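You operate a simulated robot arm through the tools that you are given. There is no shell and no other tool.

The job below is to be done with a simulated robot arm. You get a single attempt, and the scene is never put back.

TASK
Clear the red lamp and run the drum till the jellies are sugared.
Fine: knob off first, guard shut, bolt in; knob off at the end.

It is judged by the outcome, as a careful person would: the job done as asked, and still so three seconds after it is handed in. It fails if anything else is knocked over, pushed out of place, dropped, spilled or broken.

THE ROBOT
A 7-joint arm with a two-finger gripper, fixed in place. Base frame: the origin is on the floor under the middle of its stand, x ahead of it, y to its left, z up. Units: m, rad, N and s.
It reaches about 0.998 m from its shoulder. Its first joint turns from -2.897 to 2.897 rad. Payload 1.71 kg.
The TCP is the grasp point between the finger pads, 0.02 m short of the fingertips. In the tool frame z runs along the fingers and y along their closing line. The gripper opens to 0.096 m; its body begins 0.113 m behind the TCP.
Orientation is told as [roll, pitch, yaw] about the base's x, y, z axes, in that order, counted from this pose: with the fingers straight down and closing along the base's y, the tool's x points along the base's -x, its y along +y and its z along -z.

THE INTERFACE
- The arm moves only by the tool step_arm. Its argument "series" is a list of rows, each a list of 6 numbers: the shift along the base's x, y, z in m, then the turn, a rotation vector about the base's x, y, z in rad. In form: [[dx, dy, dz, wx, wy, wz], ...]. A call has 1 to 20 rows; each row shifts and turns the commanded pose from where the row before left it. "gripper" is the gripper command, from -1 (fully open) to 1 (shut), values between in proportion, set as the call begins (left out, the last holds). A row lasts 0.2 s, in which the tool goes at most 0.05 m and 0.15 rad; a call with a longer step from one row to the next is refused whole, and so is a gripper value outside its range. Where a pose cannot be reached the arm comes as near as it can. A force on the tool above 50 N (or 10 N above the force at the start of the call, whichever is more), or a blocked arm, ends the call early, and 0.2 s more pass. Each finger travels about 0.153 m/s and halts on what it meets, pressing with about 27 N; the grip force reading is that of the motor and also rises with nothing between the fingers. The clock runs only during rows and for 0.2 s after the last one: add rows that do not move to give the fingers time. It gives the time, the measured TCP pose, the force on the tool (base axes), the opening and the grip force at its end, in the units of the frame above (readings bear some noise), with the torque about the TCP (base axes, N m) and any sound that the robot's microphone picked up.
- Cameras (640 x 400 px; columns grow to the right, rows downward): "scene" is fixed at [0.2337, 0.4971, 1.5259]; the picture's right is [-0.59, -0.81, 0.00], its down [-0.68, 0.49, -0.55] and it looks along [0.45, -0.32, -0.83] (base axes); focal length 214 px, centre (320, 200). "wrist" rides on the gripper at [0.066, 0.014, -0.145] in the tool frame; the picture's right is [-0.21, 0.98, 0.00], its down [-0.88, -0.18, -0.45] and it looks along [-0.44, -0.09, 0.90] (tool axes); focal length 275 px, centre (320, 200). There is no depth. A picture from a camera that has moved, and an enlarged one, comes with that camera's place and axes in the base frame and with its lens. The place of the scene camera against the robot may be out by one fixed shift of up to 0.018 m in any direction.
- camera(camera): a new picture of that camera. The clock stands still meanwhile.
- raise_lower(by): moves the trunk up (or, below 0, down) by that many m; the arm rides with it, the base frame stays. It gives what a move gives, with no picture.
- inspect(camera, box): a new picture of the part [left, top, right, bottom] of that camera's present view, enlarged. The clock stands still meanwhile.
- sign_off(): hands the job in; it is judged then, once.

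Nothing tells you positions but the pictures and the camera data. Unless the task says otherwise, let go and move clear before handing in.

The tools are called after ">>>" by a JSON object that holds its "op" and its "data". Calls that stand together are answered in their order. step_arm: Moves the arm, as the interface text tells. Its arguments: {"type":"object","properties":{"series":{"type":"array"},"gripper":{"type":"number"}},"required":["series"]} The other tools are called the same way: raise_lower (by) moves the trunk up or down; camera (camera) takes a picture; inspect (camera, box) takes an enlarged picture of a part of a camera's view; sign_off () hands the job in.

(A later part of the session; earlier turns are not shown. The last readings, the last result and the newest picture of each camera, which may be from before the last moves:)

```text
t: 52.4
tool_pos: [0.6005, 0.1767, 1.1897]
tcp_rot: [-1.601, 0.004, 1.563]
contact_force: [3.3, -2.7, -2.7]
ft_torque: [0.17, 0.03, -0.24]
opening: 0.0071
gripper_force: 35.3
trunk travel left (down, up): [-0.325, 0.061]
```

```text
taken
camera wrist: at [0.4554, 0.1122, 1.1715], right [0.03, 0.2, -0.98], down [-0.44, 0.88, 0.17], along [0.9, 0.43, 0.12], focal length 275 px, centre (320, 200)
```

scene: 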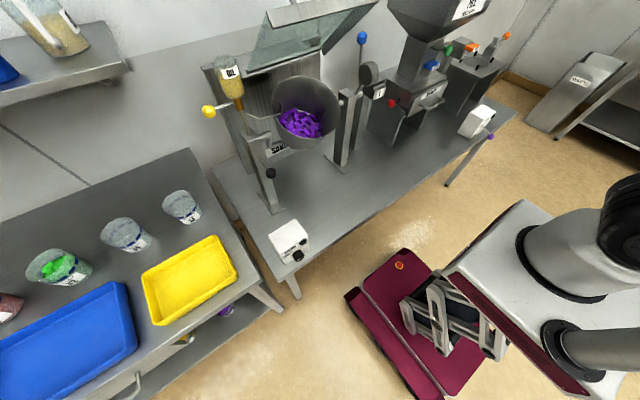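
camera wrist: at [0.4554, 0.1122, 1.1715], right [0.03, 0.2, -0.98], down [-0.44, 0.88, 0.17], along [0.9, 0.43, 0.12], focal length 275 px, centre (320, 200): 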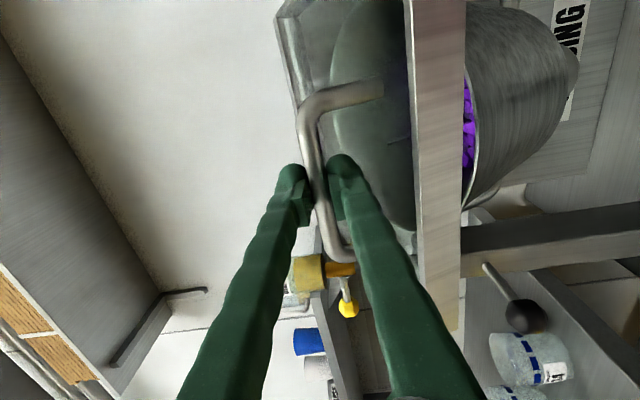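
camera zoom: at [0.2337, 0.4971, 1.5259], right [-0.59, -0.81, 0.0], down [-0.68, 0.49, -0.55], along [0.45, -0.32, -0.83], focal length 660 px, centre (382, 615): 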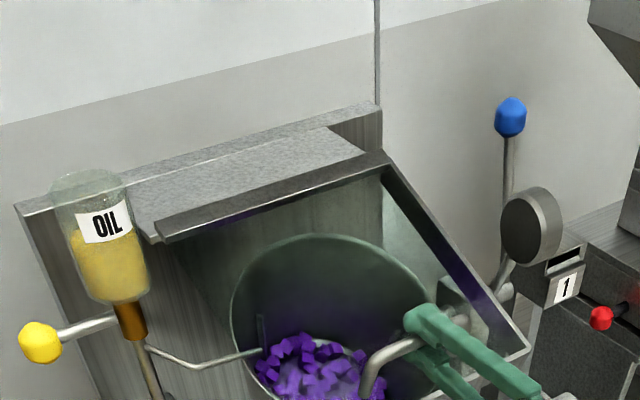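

>>> {"op": "step_arm", "data": {"series": [[0.0016, 0, -0.0092, 0, -0.04, 0], [0.002, 0, -0.009, 0, -0.04, 0], [0, 0, 0, 0, 0, 0]]}}

>>> {"op": "inspect", "data": {"camera": "scene", "box": [200, 20, 400, 150]}}

>>> {"op": "camera", "data": {"camera": "wrist"}}

```text
t: 53.1
tool_pos: [0.6043, 0.1776, 1.1728]
tcp_rot: [-1.683, 0.005, 1.564]
contact_force: [3.5, -4.8, -1.5]
ft_torque: [0.19, -0.04, -0.12]
opening: 0.0072
gripper_force: 35.2
trunk travel left (down, up): [-0.325, 0.061]
```

```text
3.08 times, centred on (300, 85) of scene
camera zoom: at [0.2337, 0.4971, 1.5259], right [-0.59, -0.81, 0.0], down [-0.68, 0.49, -0.55], along [0.45, -0.32, -0.83], focal length 660 px, centre (382, 554)
```

zoom: 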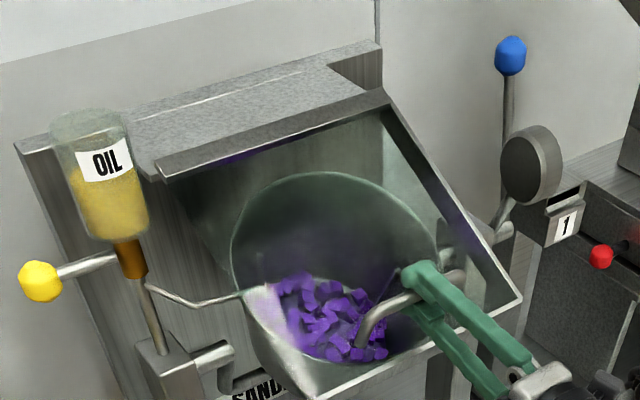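

```text
taken
camera wrist: at [0.4607, 0.1122, 1.142], right [0.11, 0.2, -0.97], down [-0.46, 0.88, 0.13], along [0.88, 0.43, 0.19], focal length 275 px, centre (320, 200)
```

wrist: 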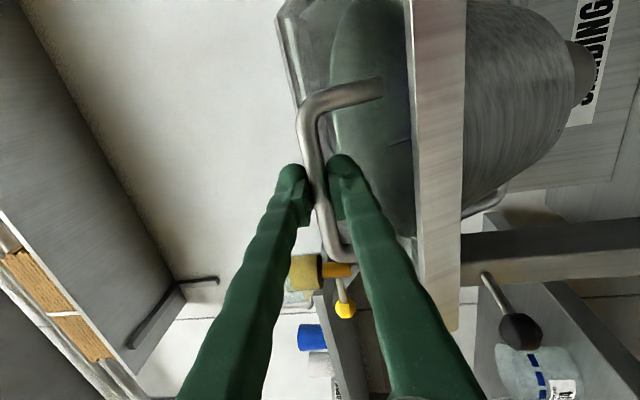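

>>> {"op": "step_arm", "data": {"series": [[0.0022, 0, -0.009, 0, -0.04, 0], [0, 0, 0, 0, 0, 0]]}}

>>> {"op": "step_arm", "data": {"series": [[0.0026, 0, -0.0088, 0, -0.04, 0], [0, 0, 0, 0, 0, 0]]}}

>>> {"op": "inspect", "data": {"camera": "scene", "box": [200, 20, 400, 150]}}

>>> {"op": "camera", "data": {"camera": "wrist"}}

```text
t: 53.8
tool_pos: [0.6046, 0.1772, 1.17]
tcp_rot: [-1.74, 0.0, 1.565]
contact_force: [4.1, -4.6, 42.1]
ft_torque: [0.07, -0.12, -0.14]
opening: 0.0073
gripper_force: 35.3
trunk travel left (down, up): [-0.325, 0.061]
```

```text
t: 54.1
tool_pos: [0.5968, 0.1755, 1.1749]
tcp_rot: [-1.772, 0.002, 1.558]
contact_force: [41.6, -7.0, 3.1]
ft_torque: [0.39, 0.01, -0.16]
opening: 0.0104
gripper_force: 35.0
trunk travel left (down, up): [-0.325, 0.061]
stopped in row 1: the force on the tool passed its limit at 57 N (the readings are from after the stop); the commanded pose is now the measured one
```

```text
3.08 times, centred on (300, 85) of scene
camera zoom: at [0.2337, 0.4971, 1.5259], right [-0.59, -0.81, 0.0], down [-0.68, 0.49, -0.55], along [0.45, -0.32, -0.83], focal length 660 px, centre (382, 554)
```

zoom: 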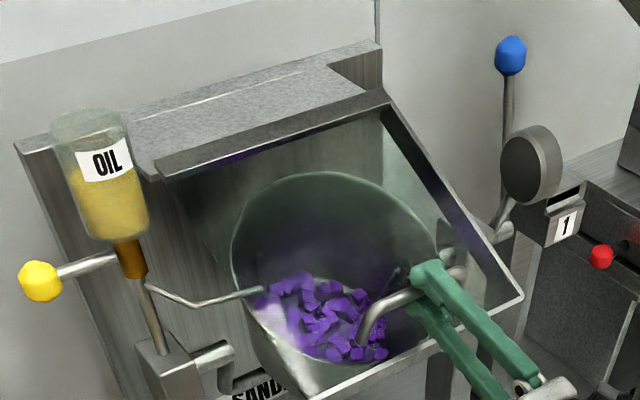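

```text
taken
camera wrist: at [0.4563, 0.111, 1.1321], right [0.2, 0.2, -0.96], down [-0.46, 0.88, 0.09], along [0.86, 0.43, 0.27], focal length 275 px, centre (320, 200)
```

wrist: 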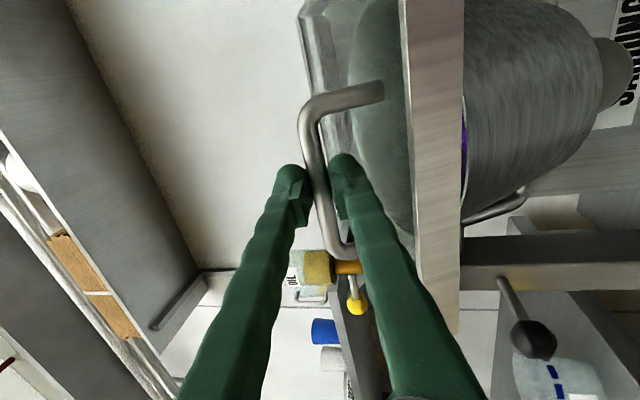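

The guard has met its stop (a sharp upward reaction at about the drum rim), so it is shut. I'll release the rod and back straight out along the fingers.

>>> {"op": "step_arm", "data": {"series": [[0, 0, 0, 0, 0, 0], [0, 0, 0, 0, 0, 0]], "gripper": 0.3}}

>>> {"op": "inspect", "data": {"camera": "wrist", "box": [250, 60, 420, 240]}}

>>> {"op": "inspect", "data": {"camera": "scene", "box": [200, 20, 400, 150]}}

```text
t: 54.7
tool_pos: [0.5885, 0.1794, 1.1777]
tcp_rot: [-1.776, 0.002, 1.568]
contact_force: [0.2, 0.2, 0.9]
ft_torque: [0.01, 0.06, -0.03]
opening: 0.0334
gripper_force: 0.1
trunk travel left (down, up): [-0.325, 0.061]
```

```text
2.22 times, centred on (335, 150) of wrist
camera zoom: at [0.4489, 0.1147, 1.1345], right [0.2, 0.2, -0.96], down [-0.47, 0.88, 0.09], along [0.86, 0.43, 0.27], focal length 612 px, centre (287, 311)
```

zoom: 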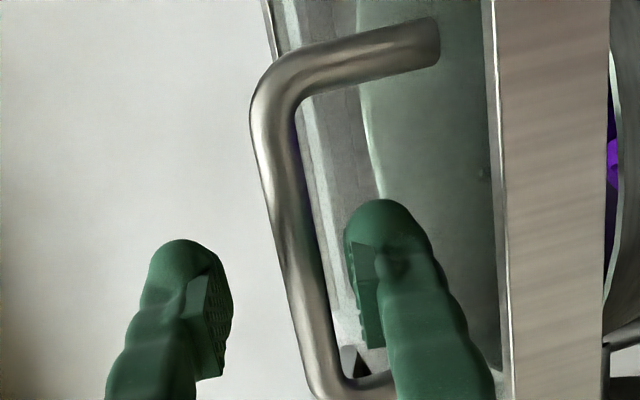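

```text
3.08 times, centred on (300, 85) of scene
camera zoom: at [0.2337, 0.4971, 1.5259], right [-0.59, -0.81, 0.0], down [-0.68, 0.49, -0.55], along [0.45, -0.32, -0.83], focal length 660 px, centre (382, 554)
```

zoom: 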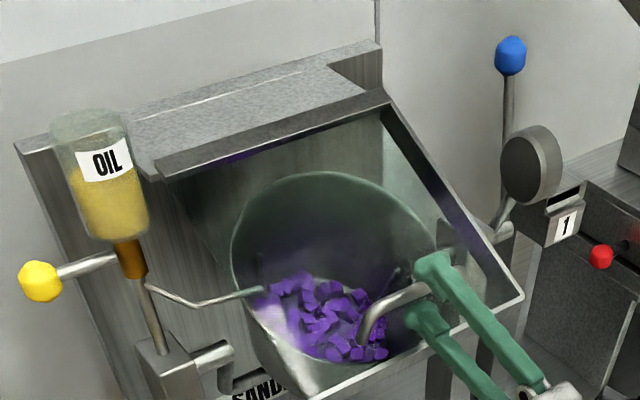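

The fingers slid to the rod's edge and may have lifted the guard a few millimetres. I'll back out, close the fingers, and press gently down on top of the handle to make sure it's fully seated.

>>> {"op": "step_arm", "data": {"series": [[-0.03, 0, -0.006, 0, 0, 0], [-0.03, 0, -0.006, 0, 0, 0], [-0.02, 0, 0.0, 0, 0, 0], [0, 0, 0, 0, 0, 0]]}}

>>> {"op": "inspect", "data": {"camera": "scene", "box": [200, 20, 400, 150]}}

>>> {"op": "camera", "data": {"camera": "wrist"}}

```text
t: 55.7
tool_pos: [0.5107, 0.1791, 1.1637]
tcp_rot: [-1.767, 0.001, 1.565]
contact_force: [0.0, 0.1, 0.2]
ft_torque: [-0.03, -0.02, 0.0]
opening: 0.0337
gripper_force: 0.0
trunk travel left (down, up): [-0.325, 0.061]
```

```text
3.08 times, centred on (300, 85) of scene
camera zoom: at [0.2337, 0.4971, 1.5259], right [-0.59, -0.81, 0.0], down [-0.68, 0.49, -0.55], along [0.45, -0.32, -0.83], focal length 660 px, centre (382, 554)
```

zoom: 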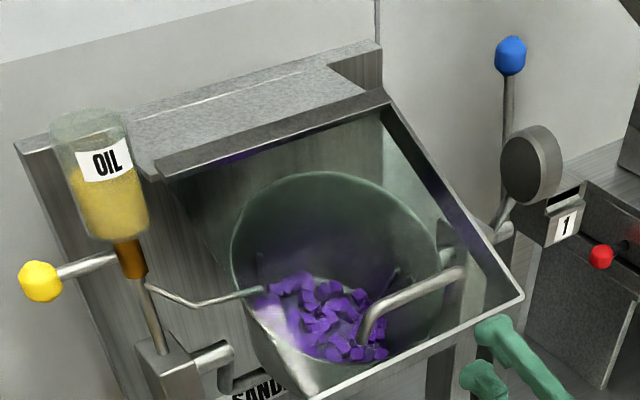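

```text
taken
camera wrist: at [0.3716, 0.1136, 1.1212], right [0.19, 0.2, -0.96], down [-0.47, 0.88, 0.09], along [0.86, 0.43, 0.27], focal length 275 px, centre (320, 200)
```

wrist: 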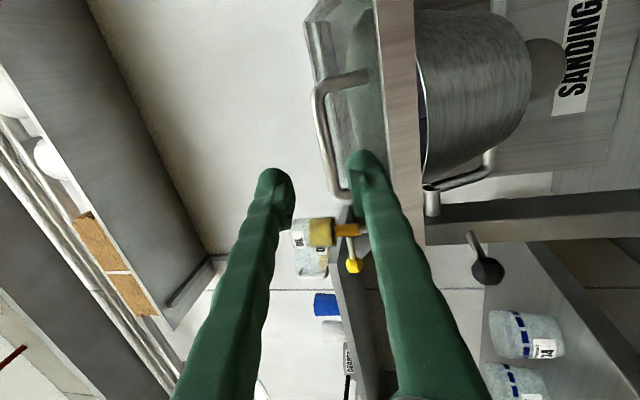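

>>> {"op": "step_arm", "data": {"series": [[0, 0, 0.03, 0, 0.12, 0], [0, 0, 0.04, 0, 0.12, 0], [0, 0, 0.04, 0, 0.12, 0], [0, 0, 0, 0, 0, 0]], "gripper": 1.0}}

>>> {"op": "step_arm", "data": {"series": [[0.035, 0, 0, 0, 0, 0], [0.035, 0, 0, 0, 0, 0], [0.025, 0, 0, 0, 0, 0], [0, 0, -0.02, 0, 0, 0], [0, 0, 0, 0, 0, 0]]}}

>>> {"op": "inspect", "data": {"camera": "scene", "box": [200, 20, 400, 150]}}

>>> {"op": "camera", "data": {"camera": "wrist"}}

```text
t: 56.7
tool_pos: [0.514, 0.1794, 1.2743]
tcp_rot: [-1.411, 0.005, 1.567]
contact_force: [0.4, 0.2, 0.2]
ft_torque: [0.02, 0.0, -0.03]
opening: 0.0
gripper_force: 26.7
trunk travel left (down, up): [-0.325, 0.061]
```

```text
t: 57.9
tool_pos: [0.6064, 0.1799, 1.2542]
tcp_rot: [-1.412, 0.002, 1.564]
contact_force: [0.5, -0.4, -0.3]
ft_torque: [0.0, 0.0, 0.02]
opening: 0.0
gripper_force: 26.4
trunk travel left (down, up): [-0.325, 0.061]
```

```text
3.08 times, centred on (300, 85) of scene
camera zoom: at [0.2337, 0.4971, 1.5259], right [-0.59, -0.81, 0.0], down [-0.68, 0.49, -0.55], along [0.45, -0.32, -0.83], focal length 660 px, centre (382, 554)
```

zoom: 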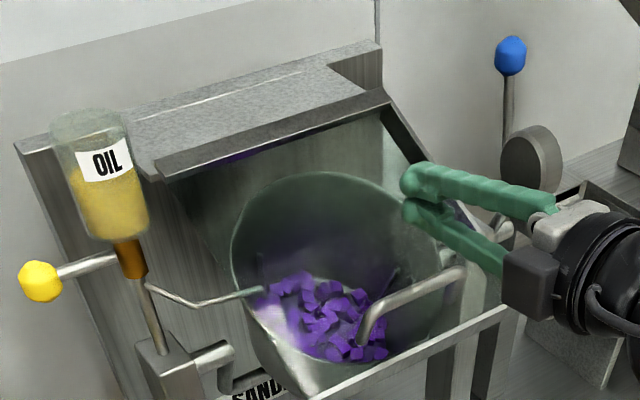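

```text
taken
camera wrist: at [0.4591, 0.1131, 1.264], right [-0.15, 0.2, -0.97], down [-0.41, 0.88, 0.25], along [0.9, 0.43, -0.05], focal length 275 px, centre (320, 200)
```

wrist: 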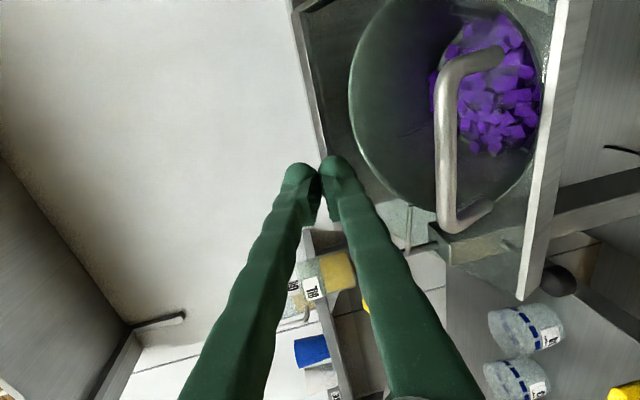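

>>> {"op": "step_arm", "data": {"series": [[0, 0, -0.02, 0, 0, 0], [0, 0, -0.015, 0, 0, 0], [0, 0, -0.005, 0, 0, 0], [0, 0, 0, 0, 0, 0]]}}

>>> {"op": "step_arm", "data": {"series": [[0, 0, -0.004, 0, 0, 0], [0, 0, -0.004, 0, 0, 0], [0, 0, 0, 0, 0, 0]]}}

>>> {"op": "inspect", "data": {"camera": "scene", "box": [200, 20, 400, 150]}}

```text
t: 58.9
tool_pos: [0.6038, 0.1786, 1.2153]
tcp_rot: [-1.414, 0.005, 1.566]
contact_force: [-0.2, 0.6, -0.8]
ft_torque: [0.04, 0.01, 0.01]
opening: 0.0001
gripper_force: 27.1
trunk travel left (down, up): [-0.325, 0.061]
```

```text
t: 59.7
tool_pos: [0.6056, 0.1796, 1.2063]
tcp_rot: [-1.414, 0.002, 1.564]
contact_force: [0.7, -1.3, -0.3]
ft_torque: [0.01, 0.01, 0.01]
opening: 0.0
gripper_force: 27.1
trunk travel left (down, up): [-0.325, 0.061]
```

```text
3.08 times, centred on (300, 85) of scene
camera zoom: at [0.2337, 0.4971, 1.5259], right [-0.59, -0.81, 0.0], down [-0.68, 0.49, -0.55], along [0.45, -0.32, -0.83], focal length 660 px, centre (382, 554)
```

zoom: 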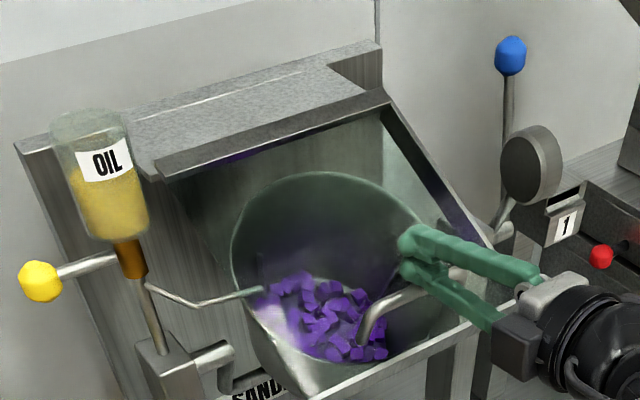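

Not touching yet; continuing down in 3 mm steps.

>>> {"op": "step_arm", "data": {"series": [[0, 0, -0.003, 0, 0, 0], [0, 0, -0.003, 0, 0, 0], [0, 0, 0, 0, 0, 0]]}}

>>> {"op": "step_arm", "data": {"series": [[0, 0, -0.003, 0, 0, 0], [0, 0, 0, 0, 0, 0]]}}

>>> {"op": "step_arm", "data": {"series": [[0, 0, -0.003, 0, 0, 0], [0, 0, 0, 0, 0, 0]]}}

```text
t: 60.5
tool_pos: [0.6035, 0.1793, 1.2016]
tcp_rot: [-1.413, 0.001, 1.564]
contact_force: [0.7, -0.3, -0.2]
ft_torque: [0.04, 0.02, 0.03]
opening: 0.0005
gripper_force: 27.3
trunk travel left (down, up): [-0.325, 0.061]
```

```text
t: 61.1
tool_pos: [0.605, 0.1792, 1.1971]
tcp_rot: [-1.413, 0.003, 1.566]
contact_force: [-0.3, 0.1, 0.6]
ft_torque: [-0.02, 0.0, 0.0]
opening: 0.0
gripper_force: 27.4
trunk travel left (down, up): [-0.325, 0.061]
```

```text
t: 61.7
tool_pos: [0.6061, 0.1772, 1.1955]
tcp_rot: [-1.415, 0.001, 1.565]
contact_force: [0.8, 0.1, 2.7]
ft_torque: [0.05, 0.0, 0.03]
opening: 0.0
gripper_force: 27.0
trunk travel left (down, up): [-0.325, 0.061]
```

First touch at z≈1.195. Pressing on in small steps.

>>> {"op": "step_arm", "data": {"series": [[0, 0, -0.003, 0, 0, 0], [0, 0, 0, 0, 0, 0]]}}

>>> {"op": "step_arm", "data": {"series": [[0, 0, -0.003, 0, 0, 0], [0, 0, 0, 0, 0, 0]]}}

>>> {"op": "inspect", "data": {"camera": "scene", "box": [200, 20, 400, 150]}}

```text
t: 62.3
tool_pos: [0.6041, 0.1782, 1.1944]
tcp_rot: [-1.421, 0.001, 1.565]
contact_force: [5.7, 1.1, 20.5]
ft_torque: [0.04, -0.17, 0.0]
opening: 0.0
gripper_force: 26.7
trunk travel left (down, up): [-0.325, 0.061]
```

```text
t: 62.9
tool_pos: [0.604, 0.179, 1.1962]
tcp_rot: [-1.429, -0.001, 1.561]
contact_force: [7.9, 3.2, 40.7]
ft_torque: [0.03, -0.3, 0.05]
opening: 0.0
gripper_force: 27.0
trunk travel left (down, up): [-0.325, 0.061]
```

```text
3.08 times, centred on (300, 85) of scene
camera zoom: at [0.2337, 0.4971, 1.5259], right [-0.59, -0.81, 0.0], down [-0.68, 0.49, -0.55], along [0.45, -0.32, -0.83], focal length 660 px, centre (382, 554)
```

zoom: 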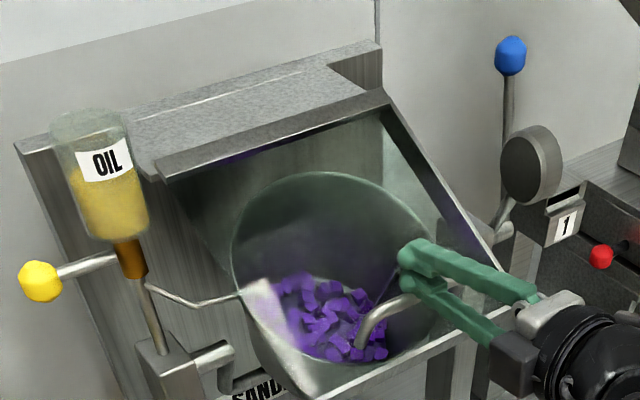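

The reaction climbed at once to 40 N with no travel, so the guard is seated on its stop. Lifting off and backing away, then I'll check it stays down.

>>> {"op": "step_arm", "data": {"series": [[0, 0, 0.01, 0, 0, 0], [0, 0, 0.03, 0, 0, 0], [-0.02, 0, 0.03, 0, 0, 0], [-0.04, 0, 0, 0, 0, 0], [-0.04, 0, 0, 0, 0, 0], [0, 0, 0, 0, 0, 0]]}}

>>> {"op": "inspect", "data": {"camera": "scene", "box": [200, 20, 400, 150]}}

>>> {"op": "camera", "data": {"camera": "wrist"}}

>>> {"op": "camera", "data": {"camera": "scene"}}

```text
t: 64.3
tool_pos: [0.5056, 0.1786, 1.2584]
tcp_rot: [-1.414, 0.004, 1.566]
contact_force: [-0.3, 0.1, -0.1]
ft_torque: [-0.03, 0.0, -0.04]
opening: 0.0003
gripper_force: 27.0
trunk travel left (down, up): [-0.325, 0.061]
```

```text
3.08 times, centred on (300, 85) of scene
camera zoom: at [0.2337, 0.4971, 1.5259], right [-0.59, -0.81, 0.0], down [-0.68, 0.49, -0.55], along [0.45, -0.32, -0.83], focal length 660 px, centre (382, 554)
```

zoom: 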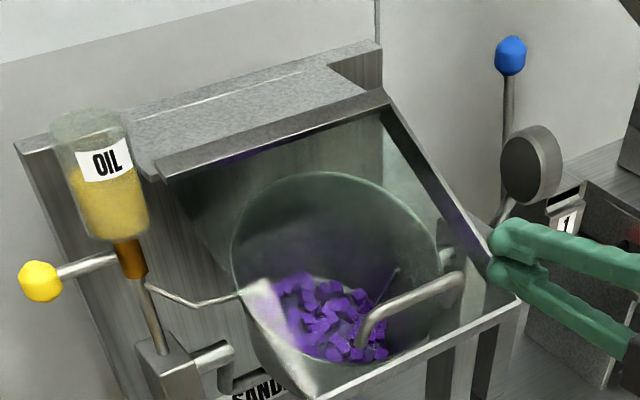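

```text
taken
camera wrist: at [0.3594, 0.1127, 1.2671], right [-0.15, 0.2, -0.97], down [-0.41, 0.88, 0.25], along [0.9, 0.43, -0.05], focal length 275 px, centre (320, 200)
```

wrist: 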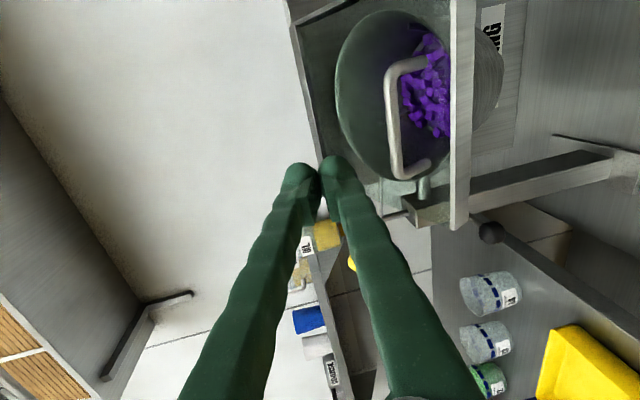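

```text
taken
```

scene: 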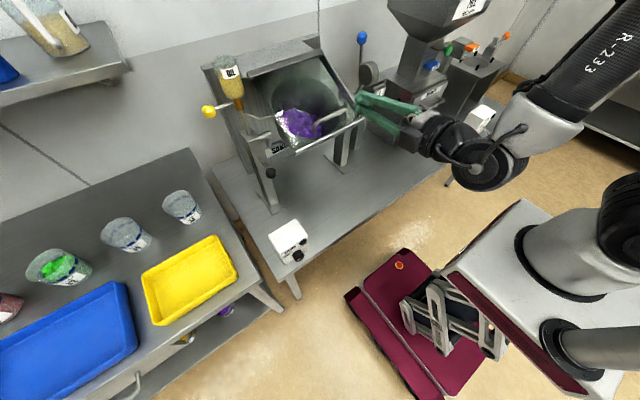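

The guard is shut and staying down. Next the bolt: I'll zoom on the black-ball pin on the left post.

>>> {"op": "inspect", "data": {"camera": "scene", "box": [240, 120, 320, 200]}}

>>> {"op": "inspect", "data": {"camera": "wrist", "box": [400, 140, 560, 270]}}

```text
5.00 times, centred on (280, 160) of scene
camera zoom: at [0.2337, 0.4971, 1.5259], right [-0.59, -0.81, 0.0], down [-0.68, 0.49, -0.55], along [0.45, -0.32, -0.83], focal length 1072 px, centre (520, 400)
```

zoom: 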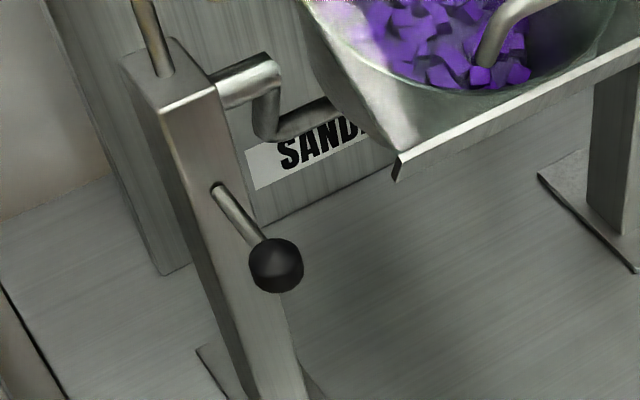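

```text
3.08 times, centred on (480, 205) of wrist
camera zoom: at [0.3594, 0.1127, 1.2671], right [-0.15, 0.2, -0.97], down [-0.41, 0.88, 0.25], along [0.9, 0.43, -0.05], focal length 847 px, centre (-172, 185)
```

zoom: 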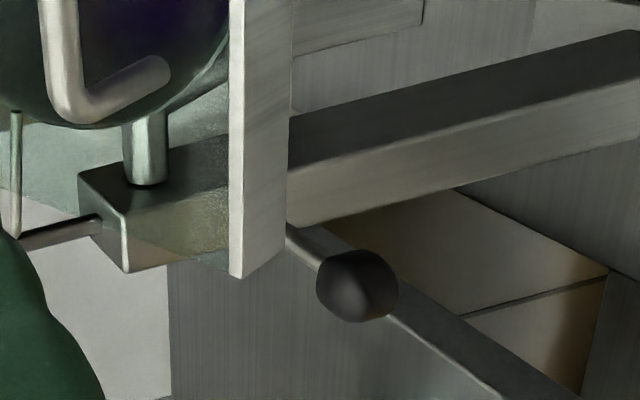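

The pin rod is exposed about 7 cm out of the post, i.e. pulled out. I'll lower the trunk by 0.2 m (the tool is 5 cm clear in front of the guard), then line up with the ball to push it straight in.

>>> {"op": "step_arm", "data": {"series": [[-0.03, 0, 0, 0, 0, 0], [-0.02, 0, 0, 0, -0.08, 0], [0, 0, 0, 0, -0.077, 0], [0, 0, 0, 0, 0, 0]]}}

>>> {"op": "raise_lower", "data": {"by": -0.2}}

>>> {"op": "step_arm", "data": {"series": [[0, 0.038, -0.005, 0, 0, 0], [0, 0.038, -0.005, 0, 0, 0], [0.005, 0.038, -0.005, 0, 0, 0], [0.005, 0.038, -0.005, 0, 0, 0], [0.005, 0.037, -0.005, 0, 0, 0], [0, 0, 0, 0, 0, 0]]}}

>>> {"op": "camera", "data": {"camera": "wrist"}}

>>> {"op": "camera", "data": {"camera": "scene"}}

```text
t: 65.3
tool_pos: [0.4839, 0.2065, 1.2666]
tcp_rot: [-1.573, 0.003, 1.564]
contact_force: [0.5, -0.1, -0.6]
ft_torque: [-0.01, 0.02, -0.01]
opening: 0.0002
gripper_force: 27.0
out of reach, approached as far as the arm can: row 1, 2
trunk travel left (down, up): [-0.325, 0.061]
```

```text
t: 67.4
tool_pos: [0.4826, 0.2054, 1.0663]
tcp_rot: [-1.57, 0.002, 1.565]
contact_force: [0.3, -0.1, 0.1]
ft_torque: [0.0, 0.0, 0.01]
opening: 0.0002
gripper_force: 26.7
trunk travel left (down, up): [-0.125, 0.261]
```

```text
t: 68.8
tool_pos: [0.4974, 0.396, 1.0404]
tcp_rot: [-1.571, 0.003, 1.564]
contact_force: [0.7, 0.5, -0.3]
ft_torque: [0.01, -0.02, -0.03]
opening: 0.0003
gripper_force: 27.3
trunk travel left (down, up): [-0.125, 0.261]
```

```text
taken
camera wrist: at [0.352, 0.3313, 1.0272], right [0.0, 0.2, -0.98], down [-0.44, 0.88, 0.18], along [0.9, 0.43, 0.09], focal length 275 px, centre (320, 200)
```

wrist: 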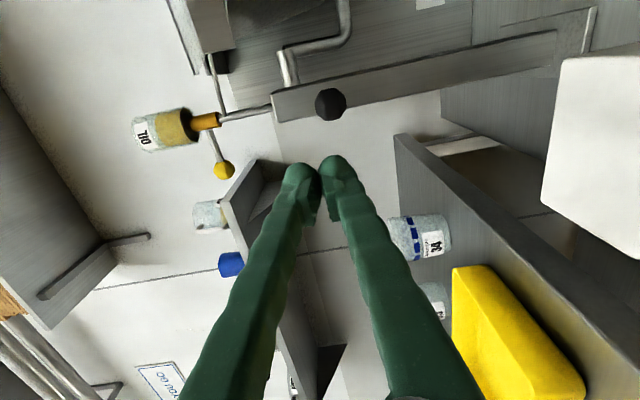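

```text
taken
```

scene: 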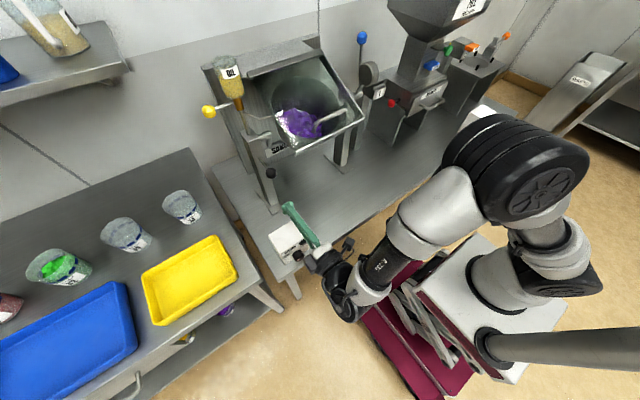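

>>> {"op": "inspect", "data": {"camera": "wrist", "box": [250, 50, 430, 190]}}

>>> {"op": "inspect", "data": {"camera": "scene", "box": [230, 130, 350, 270]}}

```text
2.86 times, centred on (340, 120) of wrist
camera zoom: at [0.352, 0.3313, 1.0272], right [0.0, 0.2, -0.98], down [-0.44, 0.88, 0.18], along [0.9, 0.43, 0.09], focal length 786 px, centre (263, 429)
```

zoom: 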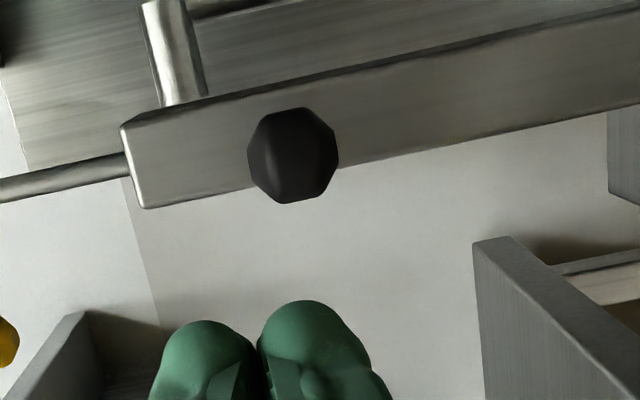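

```text
2.86 times, centred on (290, 200) of scene
camera zoom: at [0.2337, 0.4971, 1.5259], right [-0.59, -0.81, 0.0], down [-0.68, 0.49, -0.55], along [0.45, -0.32, -0.83], focal length 613 px, centre (406, 200)
```

zoom: 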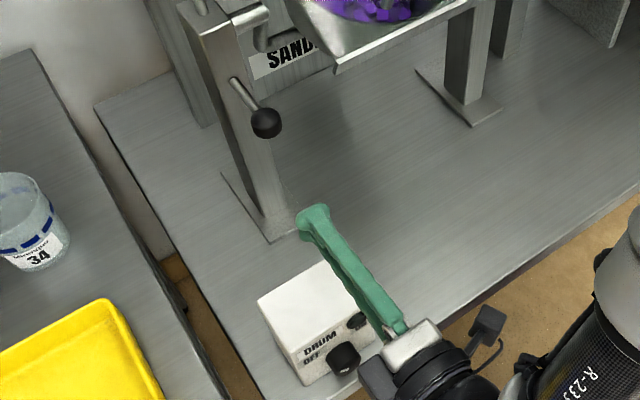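

Ball centre fixes at (0.653, 0.369, 1.0245), matching earlier estimates. I'll line up the closed fingertips with it and stop about 2–3 cm short.

>>> {"op": "step_arm", "data": {"series": [[0.02, -0.0137, -0.008, 0, 0, 0], [0.03, -0.0137, -0.008, 0, 0, 0], [0.035, 0, 0, 0, 0, 0.006], [0, 0, 0, 0, 0, 0]]}}

>>> {"op": "camera", "data": {"camera": "wrist"}}

>>> {"op": "inspect", "data": {"camera": "scene", "box": [230, 130, 350, 270]}}

```text
t: 69.8
tool_pos: [0.5833, 0.3682, 1.0245]
tcp_rot: [-1.571, 0.003, 1.57]
contact_force: [0.5, -0.7, 0.7]
ft_torque: [0.0, 0.0, 0.0]
opening: 0.0001
gripper_force: 27.3
trunk travel left (down, up): [-0.125, 0.261]
```

```text
taken
camera wrist: at [0.4381, 0.3018, 1.0105], right [0.0, 0.2, -0.98], down [-0.44, 0.88, 0.18], along [0.9, 0.43, 0.09], focal length 275 px, centre (320, 200)
```

wrist: 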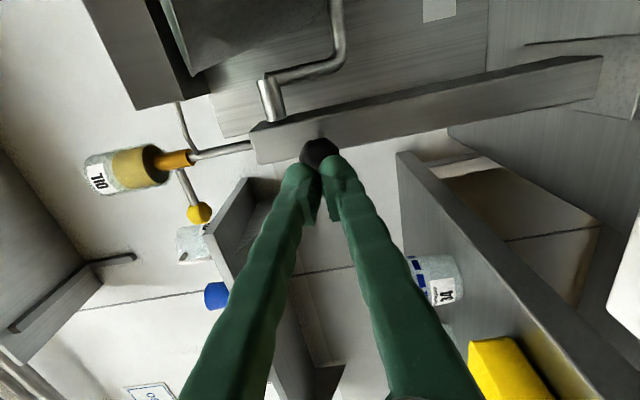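

```text
2.86 times, centred on (290, 200) of scene
camera zoom: at [0.2337, 0.4971, 1.5259], right [-0.59, -0.81, 0.0], down [-0.68, 0.49, -0.55], along [0.45, -0.32, -0.83], focal length 613 px, centre (406, 200)
```

zoom: 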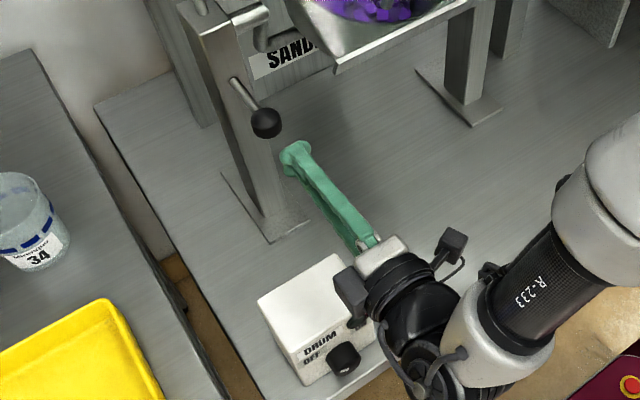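

Fingertips are centred on the ball. Advancing slowly and pushing.

>>> {"op": "step_arm", "data": {"series": [[0.015, 0, 0, 0, 0, 0], [0.01, 0, 0, 0, 0, 0], [0.01, 0, 0, 0, 0, 0], [0.005, 0, 0, 0, 0, 0], [0, 0, 0, 0, 0, 0]]}}

>>> {"op": "inspect", "data": {"camera": "scene", "box": [230, 110, 330, 210]}}

>>> {"op": "inspect", "data": {"camera": "wrist", "box": [230, 80, 410, 240]}}

```text
t: 71.0
tool_pos: [0.6224, 0.3679, 1.025]
tcp_rot: [-1.569, 0.0, 1.568]
contact_force: [-0.1, 0.8, -0.4]
ft_torque: [0.0, 0.03, 0.03]
opening: 0.0059
gripper_force: 29.2
trunk travel left (down, up): [-0.125, 0.261]
```

```text
4.00 times, centred on (280, 160) of scene
camera zoom: at [0.2337, 0.4971, 1.5259], right [-0.59, -0.81, 0.0], down [-0.68, 0.49, -0.55], along [0.45, -0.32, -0.83], focal length 858 px, centre (480, 360)
```

zoom: 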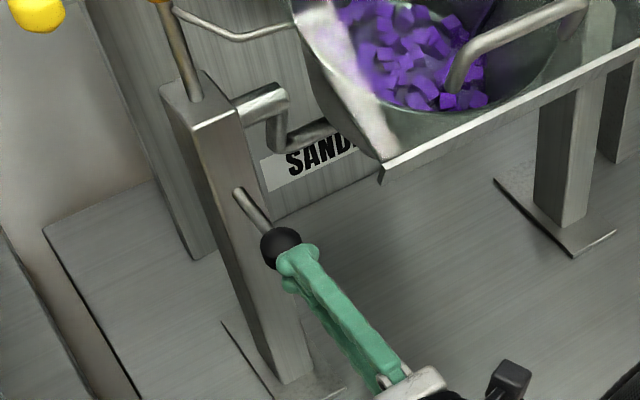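

```text
2.50 times, centred on (320, 160) of wrist
camera zoom: at [0.4777, 0.3023, 1.0108], right [0.0, 0.2, -0.98], down [-0.44, 0.88, 0.18], along [0.9, 0.43, 0.09], focal length 688 px, centre (320, 300)
```

zoom: 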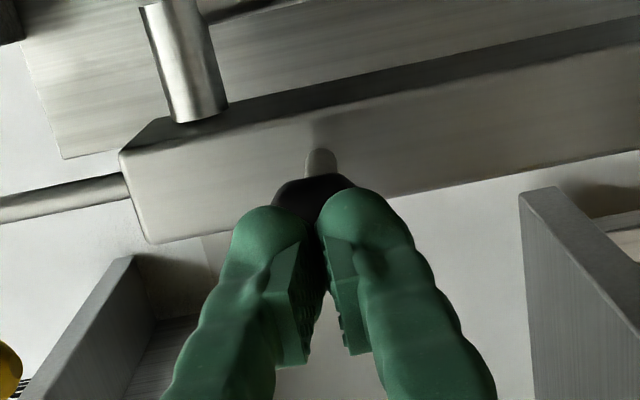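

The ball is nesting between the fingertips. Pushing on.

>>> {"op": "step_arm", "data": {"series": [[0.006, 0, 0, 0, 0, 0], [0.006, 0, 0, 0, 0, 0], [0, 0, 0, 0, 0, 0]]}}

>>> {"op": "inspect", "data": {"camera": "scene", "box": [230, 110, 330, 210]}}

>>> {"op": "inspect", "data": {"camera": "wrist", "box": [230, 80, 410, 240]}}

```text
t: 71.8
tool_pos: [0.6345, 0.3679, 1.0245]
tcp_rot: [-1.571, 0.003, 1.57]
contact_force: [-0.5, 0.5, 0.7]
ft_torque: [-0.05, 0.0, 0.02]
opening: 0.0
gripper_force: 29.7
trunk travel left (down, up): [-0.125, 0.261]
```

```text
4.00 times, centred on (280, 160) of scene
camera zoom: at [0.2337, 0.4971, 1.5259], right [-0.59, -0.81, 0.0], down [-0.68, 0.49, -0.55], along [0.45, -0.32, -0.83], focal length 858 px, centre (480, 360)
```

zoom: 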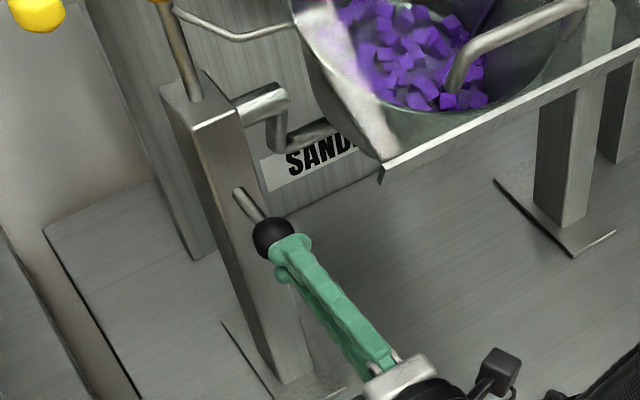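

```text
2.50 times, centred on (320, 160) of wrist
camera zoom: at [0.4898, 0.3022, 1.0108], right [0.0, 0.2, -0.98], down [-0.44, 0.88, 0.18], along [0.9, 0.43, 0.09], focal length 688 px, centre (320, 300)
```

zoom: 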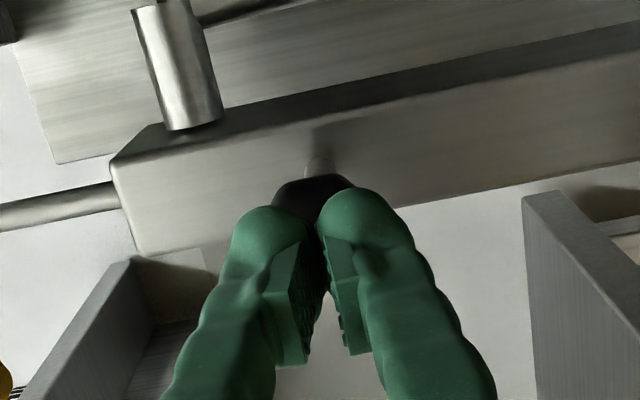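

The bolt is sliding in. Continuing until it seats.

>>> {"op": "step_arm", "data": {"series": [[0.006, 0, 0, 0, 0, 0], [0.006, 0, 0, 0, 0, 0], [0.006, 0, 0, 0, 0, 0], [0, 0, 0, 0, 0, 0]]}}

>>> {"op": "inspect", "data": {"camera": "scene", "box": [230, 110, 330, 210]}}

>>> {"op": "inspect", "data": {"camera": "wrist", "box": [230, 80, 410, 240]}}

```text
t: 72.8
tool_pos: [0.6494, 0.3685, 1.0239]
tcp_rot: [-1.57, 0.003, 1.57]
contact_force: [-27.7, -9.8, -4.8]
ft_torque: [0.01, 0.08, -0.15]
opening: 0.0062
gripper_force: 29.2
trunk travel left (down, up): [-0.125, 0.261]
```

```text
4.00 times, centred on (280, 160) of scene
camera zoom: at [0.2337, 0.4971, 1.5259], right [-0.59, -0.81, 0.0], down [-0.68, 0.49, -0.55], along [0.45, -0.32, -0.83], focal length 858 px, centre (480, 360)
```

zoom: 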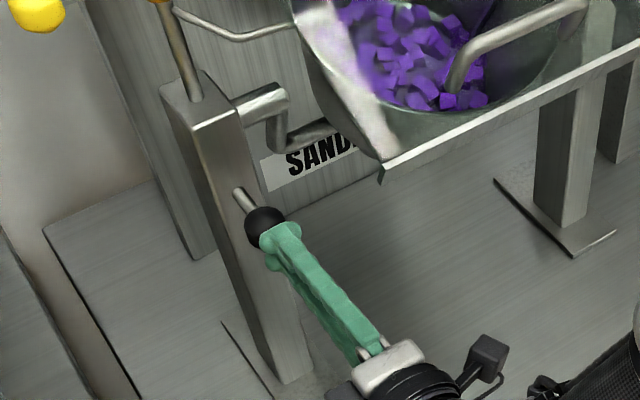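

```text
2.50 times, centred on (320, 160) of wrist
camera zoom: at [0.5042, 0.3022, 1.0109], right [0.0, 0.2, -0.98], down [-0.44, 0.88, 0.18], along [0.9, 0.44, 0.09], focal length 688 px, centre (320, 300)
```

zoom: 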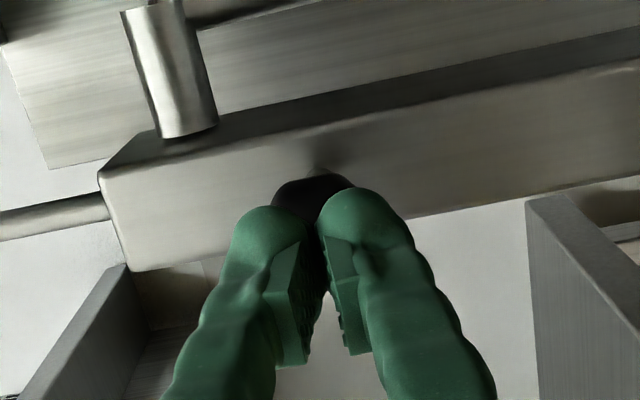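

There's now a 28 N reaction after about 25 mm travel. I'll nudge 3 mm more to see if this is a firm stop.

>>> {"op": "step_arm", "data": {"series": [[0.003, 0, 0, 0, 0, 0], [0, 0, 0, 0, 0, 0]]}}

>>> {"op": "inspect", "data": {"camera": "scene", "box": [240, 130, 300, 190]}}

>>> {"op": "inspect", "data": {"camera": "scene", "box": [260, 210, 330, 280]}}

```text
t: 73.4
tool_pos: [0.6494, 0.3688, 1.0259]
tcp_rot: [-1.571, 0.003, 1.573]
contact_force: [-28.9, -8.0, -12.8]
ft_torque: [0.05, 0.35, -0.13]
opening: 0.006
gripper_force: 29.1
trunk travel left (down, up): [-0.125, 0.261]
```

```text
6.67 times, centred on (270, 160) of scene
camera zoom: at [0.2337, 0.4971, 1.5259], right [-0.59, -0.81, 0.0], down [-0.68, 0.49, -0.55], along [0.45, -0.32, -0.83], focal length 1430 px, centre (653, 467)
```

zoom: 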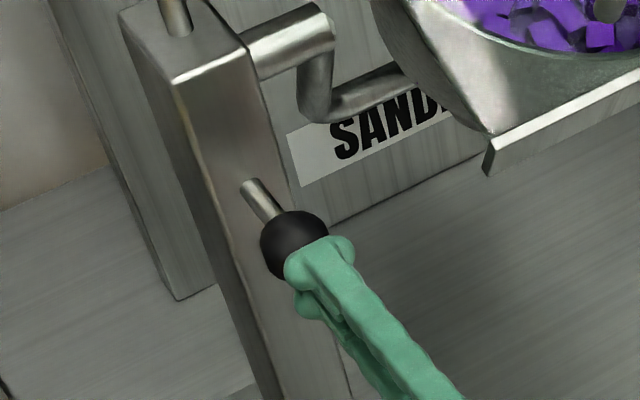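

```text
5.71 times, centred on (295, 245) of scene
camera zoom: at [0.2337, 0.4971, 1.5259], right [-0.59, -0.81, 0.0], down [-0.68, 0.49, -0.55], along [0.45, -0.32, -0.83], focal length 1226 px, centre (463, -57)
```

zoom: 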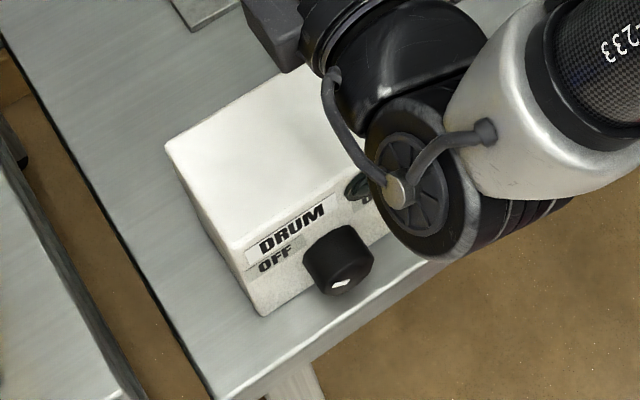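

It's a firm stop: the bolt has gone in about 26 mm and moves no further. I'll back straight off and check that it stays in.

>>> {"op": "step_arm", "data": {"series": [[-0.006, 0, 0, 0, 0, 0], [-0.02, 0, 0, 0, 0, 0], [-0.03, 0, 0, 0, 0, 0], [-0.03, 0, 0, 0, 0, 0], [0, 0, 0, 0, 0, 0]]}}

>>> {"op": "inspect", "data": {"camera": "scene", "box": [240, 130, 300, 190]}}

>>> {"op": "inspect", "data": {"camera": "wrist", "box": [230, 60, 410, 220]}}

>>> {"op": "camera", "data": {"camera": "wrist"}}

```text
t: 74.6
tool_pos: [0.5694, 0.3674, 1.0249]
tcp_rot: [-1.571, 0.002, 1.568]
contact_force: [0.0, -0.6, -0.6]
ft_torque: [0.06, 0.01, -0.02]
opening: 0.0001
gripper_force: 28.9
trunk travel left (down, up): [-0.125, 0.261]
```

```text
6.67 times, centred on (270, 160) of scene
camera zoom: at [0.2337, 0.4971, 1.5259], right [-0.59, -0.81, 0.0], down [-0.68, 0.49, -0.55], along [0.45, -0.32, -0.83], focal length 1430 px, centre (653, 467)
```

zoom: 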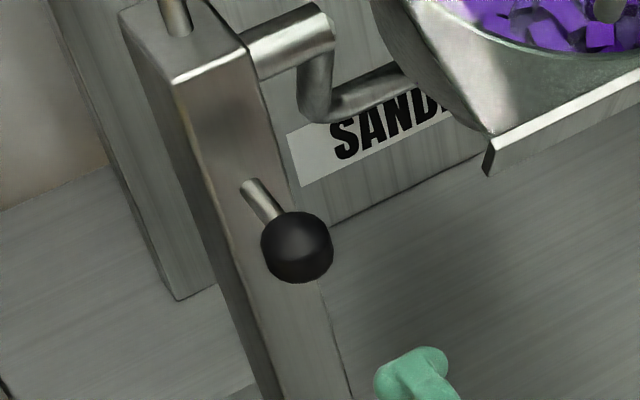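

```text
2.50 times, centred on (320, 140) of wrist
camera zoom: at [0.4248, 0.302, 1.0111], right [0.0, 0.2, -0.98], down [-0.44, 0.88, 0.18], along [0.9, 0.43, 0.09], focal length 688 px, centre (320, 350)
```

zoom: 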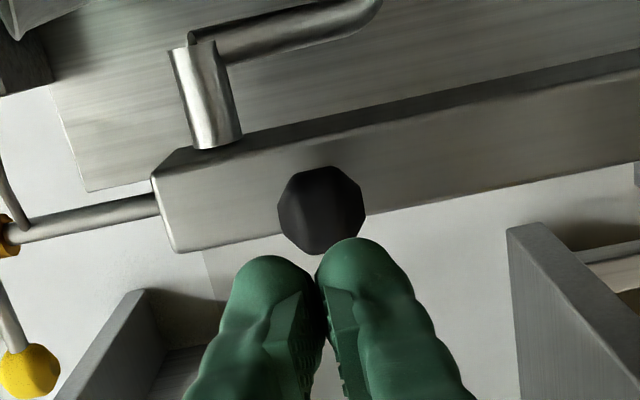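

```text
taken
camera wrist: at [0.4248, 0.302, 1.0111], right [0.0, 0.2, -0.98], down [-0.44, 0.88, 0.18], along [0.9, 0.43, 0.09], focal length 275 px, centre (320, 200)
```

wrist: 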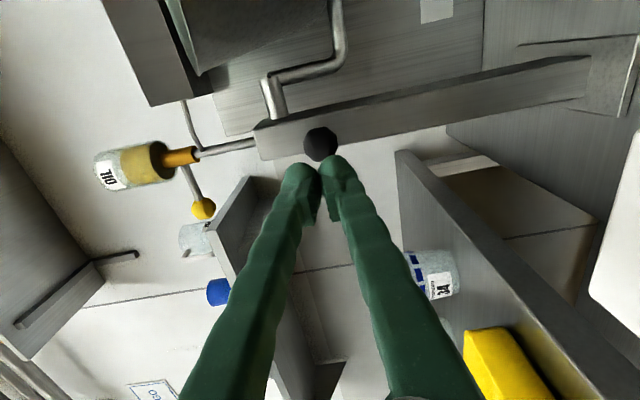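

The bolt stays in. The interlocks look set (knob OFF, guard shut, bolt in), so I'll go back to the knob: withdraw, roll the gripper to about −0.85 rad, and drop to knob height in front of the bench.

>>> {"op": "step_arm", "data": {"series": [[-0.04, 0.009, 0, 0, 0, 0], [-0.04, 0.009, 0, 0.144, 0, 0], [-0.04, 0.009, 0, 0.144, 0, 0], [-0.04, 0.01, 0, 0.144, 0, 0], [-0.04, 0.01, 0, 0.144, 0, 0], [0, 0, 0, 0.144, 0, 0], [0, 0, 0, 0, 0, 0]], "gripper": 0.05}}

>>> {"op": "raise_lower", "data": {"by": -0.05}}

>>> {"op": "camera", "data": {"camera": "scene"}}

>>> {"op": "camera", "data": {"camera": "wrist"}}

```text
t: 76.2
tool_pos: [0.3703, 0.4145, 1.026]
tcp_rot: [-1.571, -0.719, 1.569]
contact_force: [-0.3, 0.1, 0.1]
ft_torque: [-0.01, 0.0, 0.0]
opening: 0.0457
gripper_force: 0.0
trunk travel left (down, up): [-0.125, 0.261]
```

```text
t: 77.2
tool_pos: [0.3699, 0.4159, 0.9739]
tcp_rot: [-1.567, -0.717, 1.569]
contact_force: [-0.2, 0.1, 0.0]
ft_torque: [0.01, -0.01, 0.02]
opening: 0.0456
gripper_force: 0.0
trunk travel left (down, up): [-0.075, 0.311]
```

```text
taken
```

scene: 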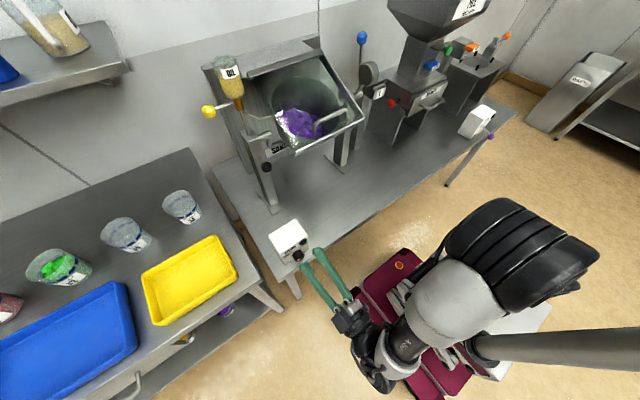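

```text
taken
camera wrist: at [0.2246, 0.3742, 0.9206], right [0.0, 0.8, -0.6], down [-0.44, 0.54, 0.72], along [0.9, 0.27, 0.35], focal length 275 px, centre (320, 200)
```

wrist: 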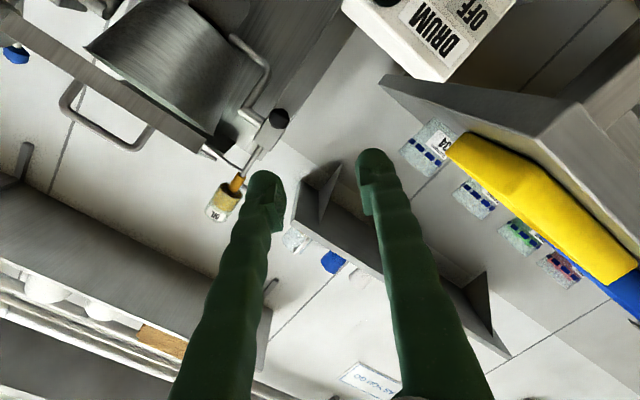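

>>> {"op": "step_arm", "data": {"series": [[0, 0, -0.045, 0, 0, 0], [0, 0, -0.045, 0, 0, 0], [0, 0, -0.045, 0, 0, 0], [0, -0.001, -0.045, 0, 0, 0], [0, -0.001, -0.0065, 0.03, 0, 0], [0, 0, 0, 0, 0, 0]]}}

>>> {"op": "camera", "data": {"camera": "wrist"}}

>>> {"op": "inspect", "data": {"camera": "wrist", "box": [230, 80, 410, 220]}}

```text
t: 78.6
tool_pos: [0.3692, 0.4124, 0.7878]
tcp_rot: [-1.569, -0.748, 1.57]
contact_force: [-0.4, 0.3, 0.5]
ft_torque: [-0.01, 0.02, -0.04]
opening: 0.0452
gripper_force: 0.1
trunk travel left (down, up): [-0.075, 0.311]
```

```text
taken
camera wrist: at [0.2242, 0.3738, 0.7321], right [0.0, 0.82, -0.58], down [-0.44, 0.52, 0.73], along [0.9, 0.26, 0.36], focal length 275 px, centre (320, 200)
```

wrist: 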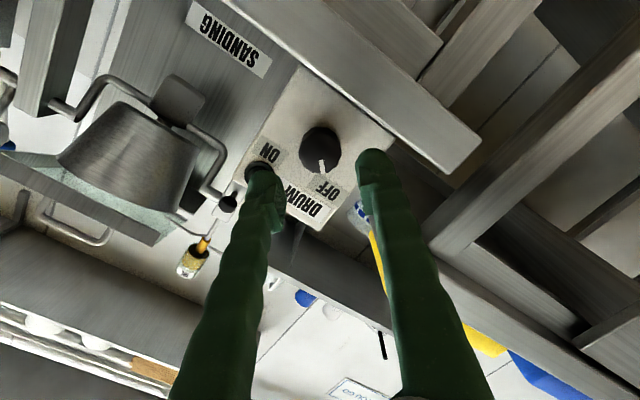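

```text
2.86 times, centred on (320, 150) of wrist
camera zoom: at [0.2242, 0.3738, 0.7321], right [0.0, 0.82, -0.58], down [-0.44, 0.52, 0.73], along [0.9, 0.26, 0.36], focal length 786 px, centre (320, 343)
```

zoom: 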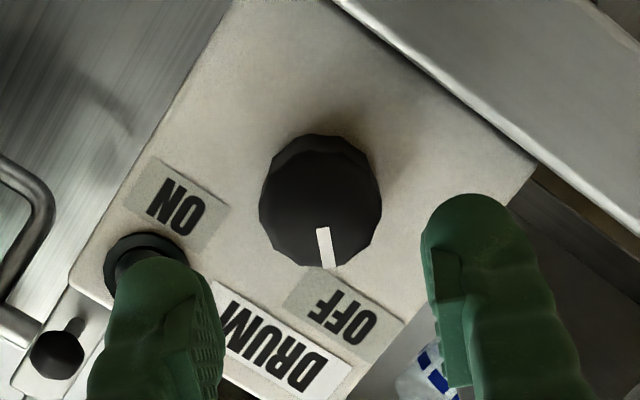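

Knob at OFF, centred between the fingers. Advancing to just short of it to verify alignment.

>>> {"op": "step_arm", "data": {"series": [[0.02, 0.0012, 0, 0, 0, 0], [0.02, 0, 0, 0, 0, 0], [0.02, 0, 0, 0, 0, 0], [0, 0, 0, 0, 0, 0]]}}

>>> {"op": "inspect", "data": {"camera": "wrist", "box": [240, 100, 420, 240]}}

```text
t: 79.6
tool_pos: [0.4295, 0.414, 0.7879]
tcp_rot: [-1.57, -0.748, 1.57]
contact_force: [0.7, 0.6, -0.4]
ft_torque: [-0.02, -0.01, -0.01]
opening: 0.0457
gripper_force: 0.0
trunk travel left (down, up): [-0.075, 0.311]
```

```text
2.86 times, centred on (330, 170) of wrist
camera zoom: at [0.2842, 0.3747, 0.7323], right [0.0, 0.82, -0.58], down [-0.44, 0.52, 0.73], along [0.9, 0.26, 0.36], focal length 786 px, centre (291, 286)
```

zoom: 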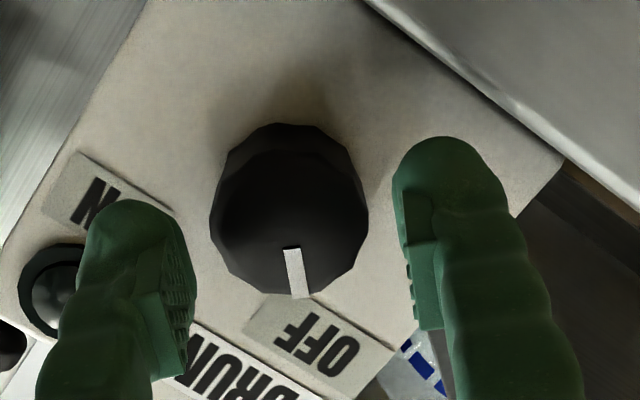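

>>> {"op": "step_arm", "data": {"series": [[0.01, -0.0005, 0.0005, 0, 0, 0], [0.01, 0, 0, 0, 0, 0], [0.004, 0, 0, 0, 0, 0], [0, 0, 0, 0, 0, 0]]}}

>>> {"op": "inspect", "data": {"camera": "wrist", "box": [240, 100, 420, 240]}}

```text
t: 80.6
tool_pos: [0.4536, 0.4134, 0.789]
tcp_rot: [-1.57, -0.749, 1.568]
contact_force: [0.5, 0.0, -0.7]
ft_torque: [0.01, -0.02, -0.03]
opening: 0.046
gripper_force: 0.0
trunk travel left (down, up): [-0.075, 0.311]
```

```text
2.86 times, centred on (330, 170) of wrist
camera zoom: at [0.3083, 0.3745, 0.7327], right [0.0, 0.82, -0.58], down [-0.44, 0.52, 0.73], along [0.9, 0.26, 0.36], focal length 786 px, centre (291, 286)
```

zoom: 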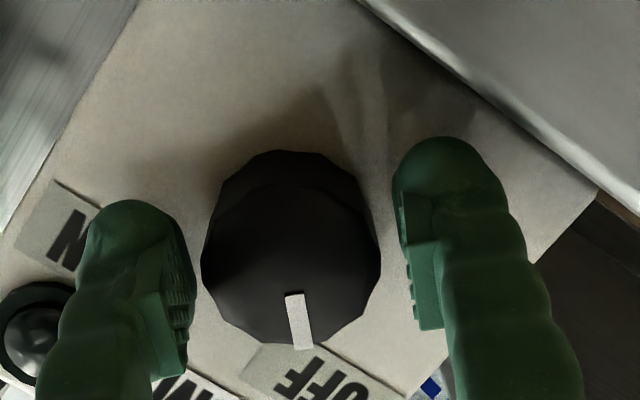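

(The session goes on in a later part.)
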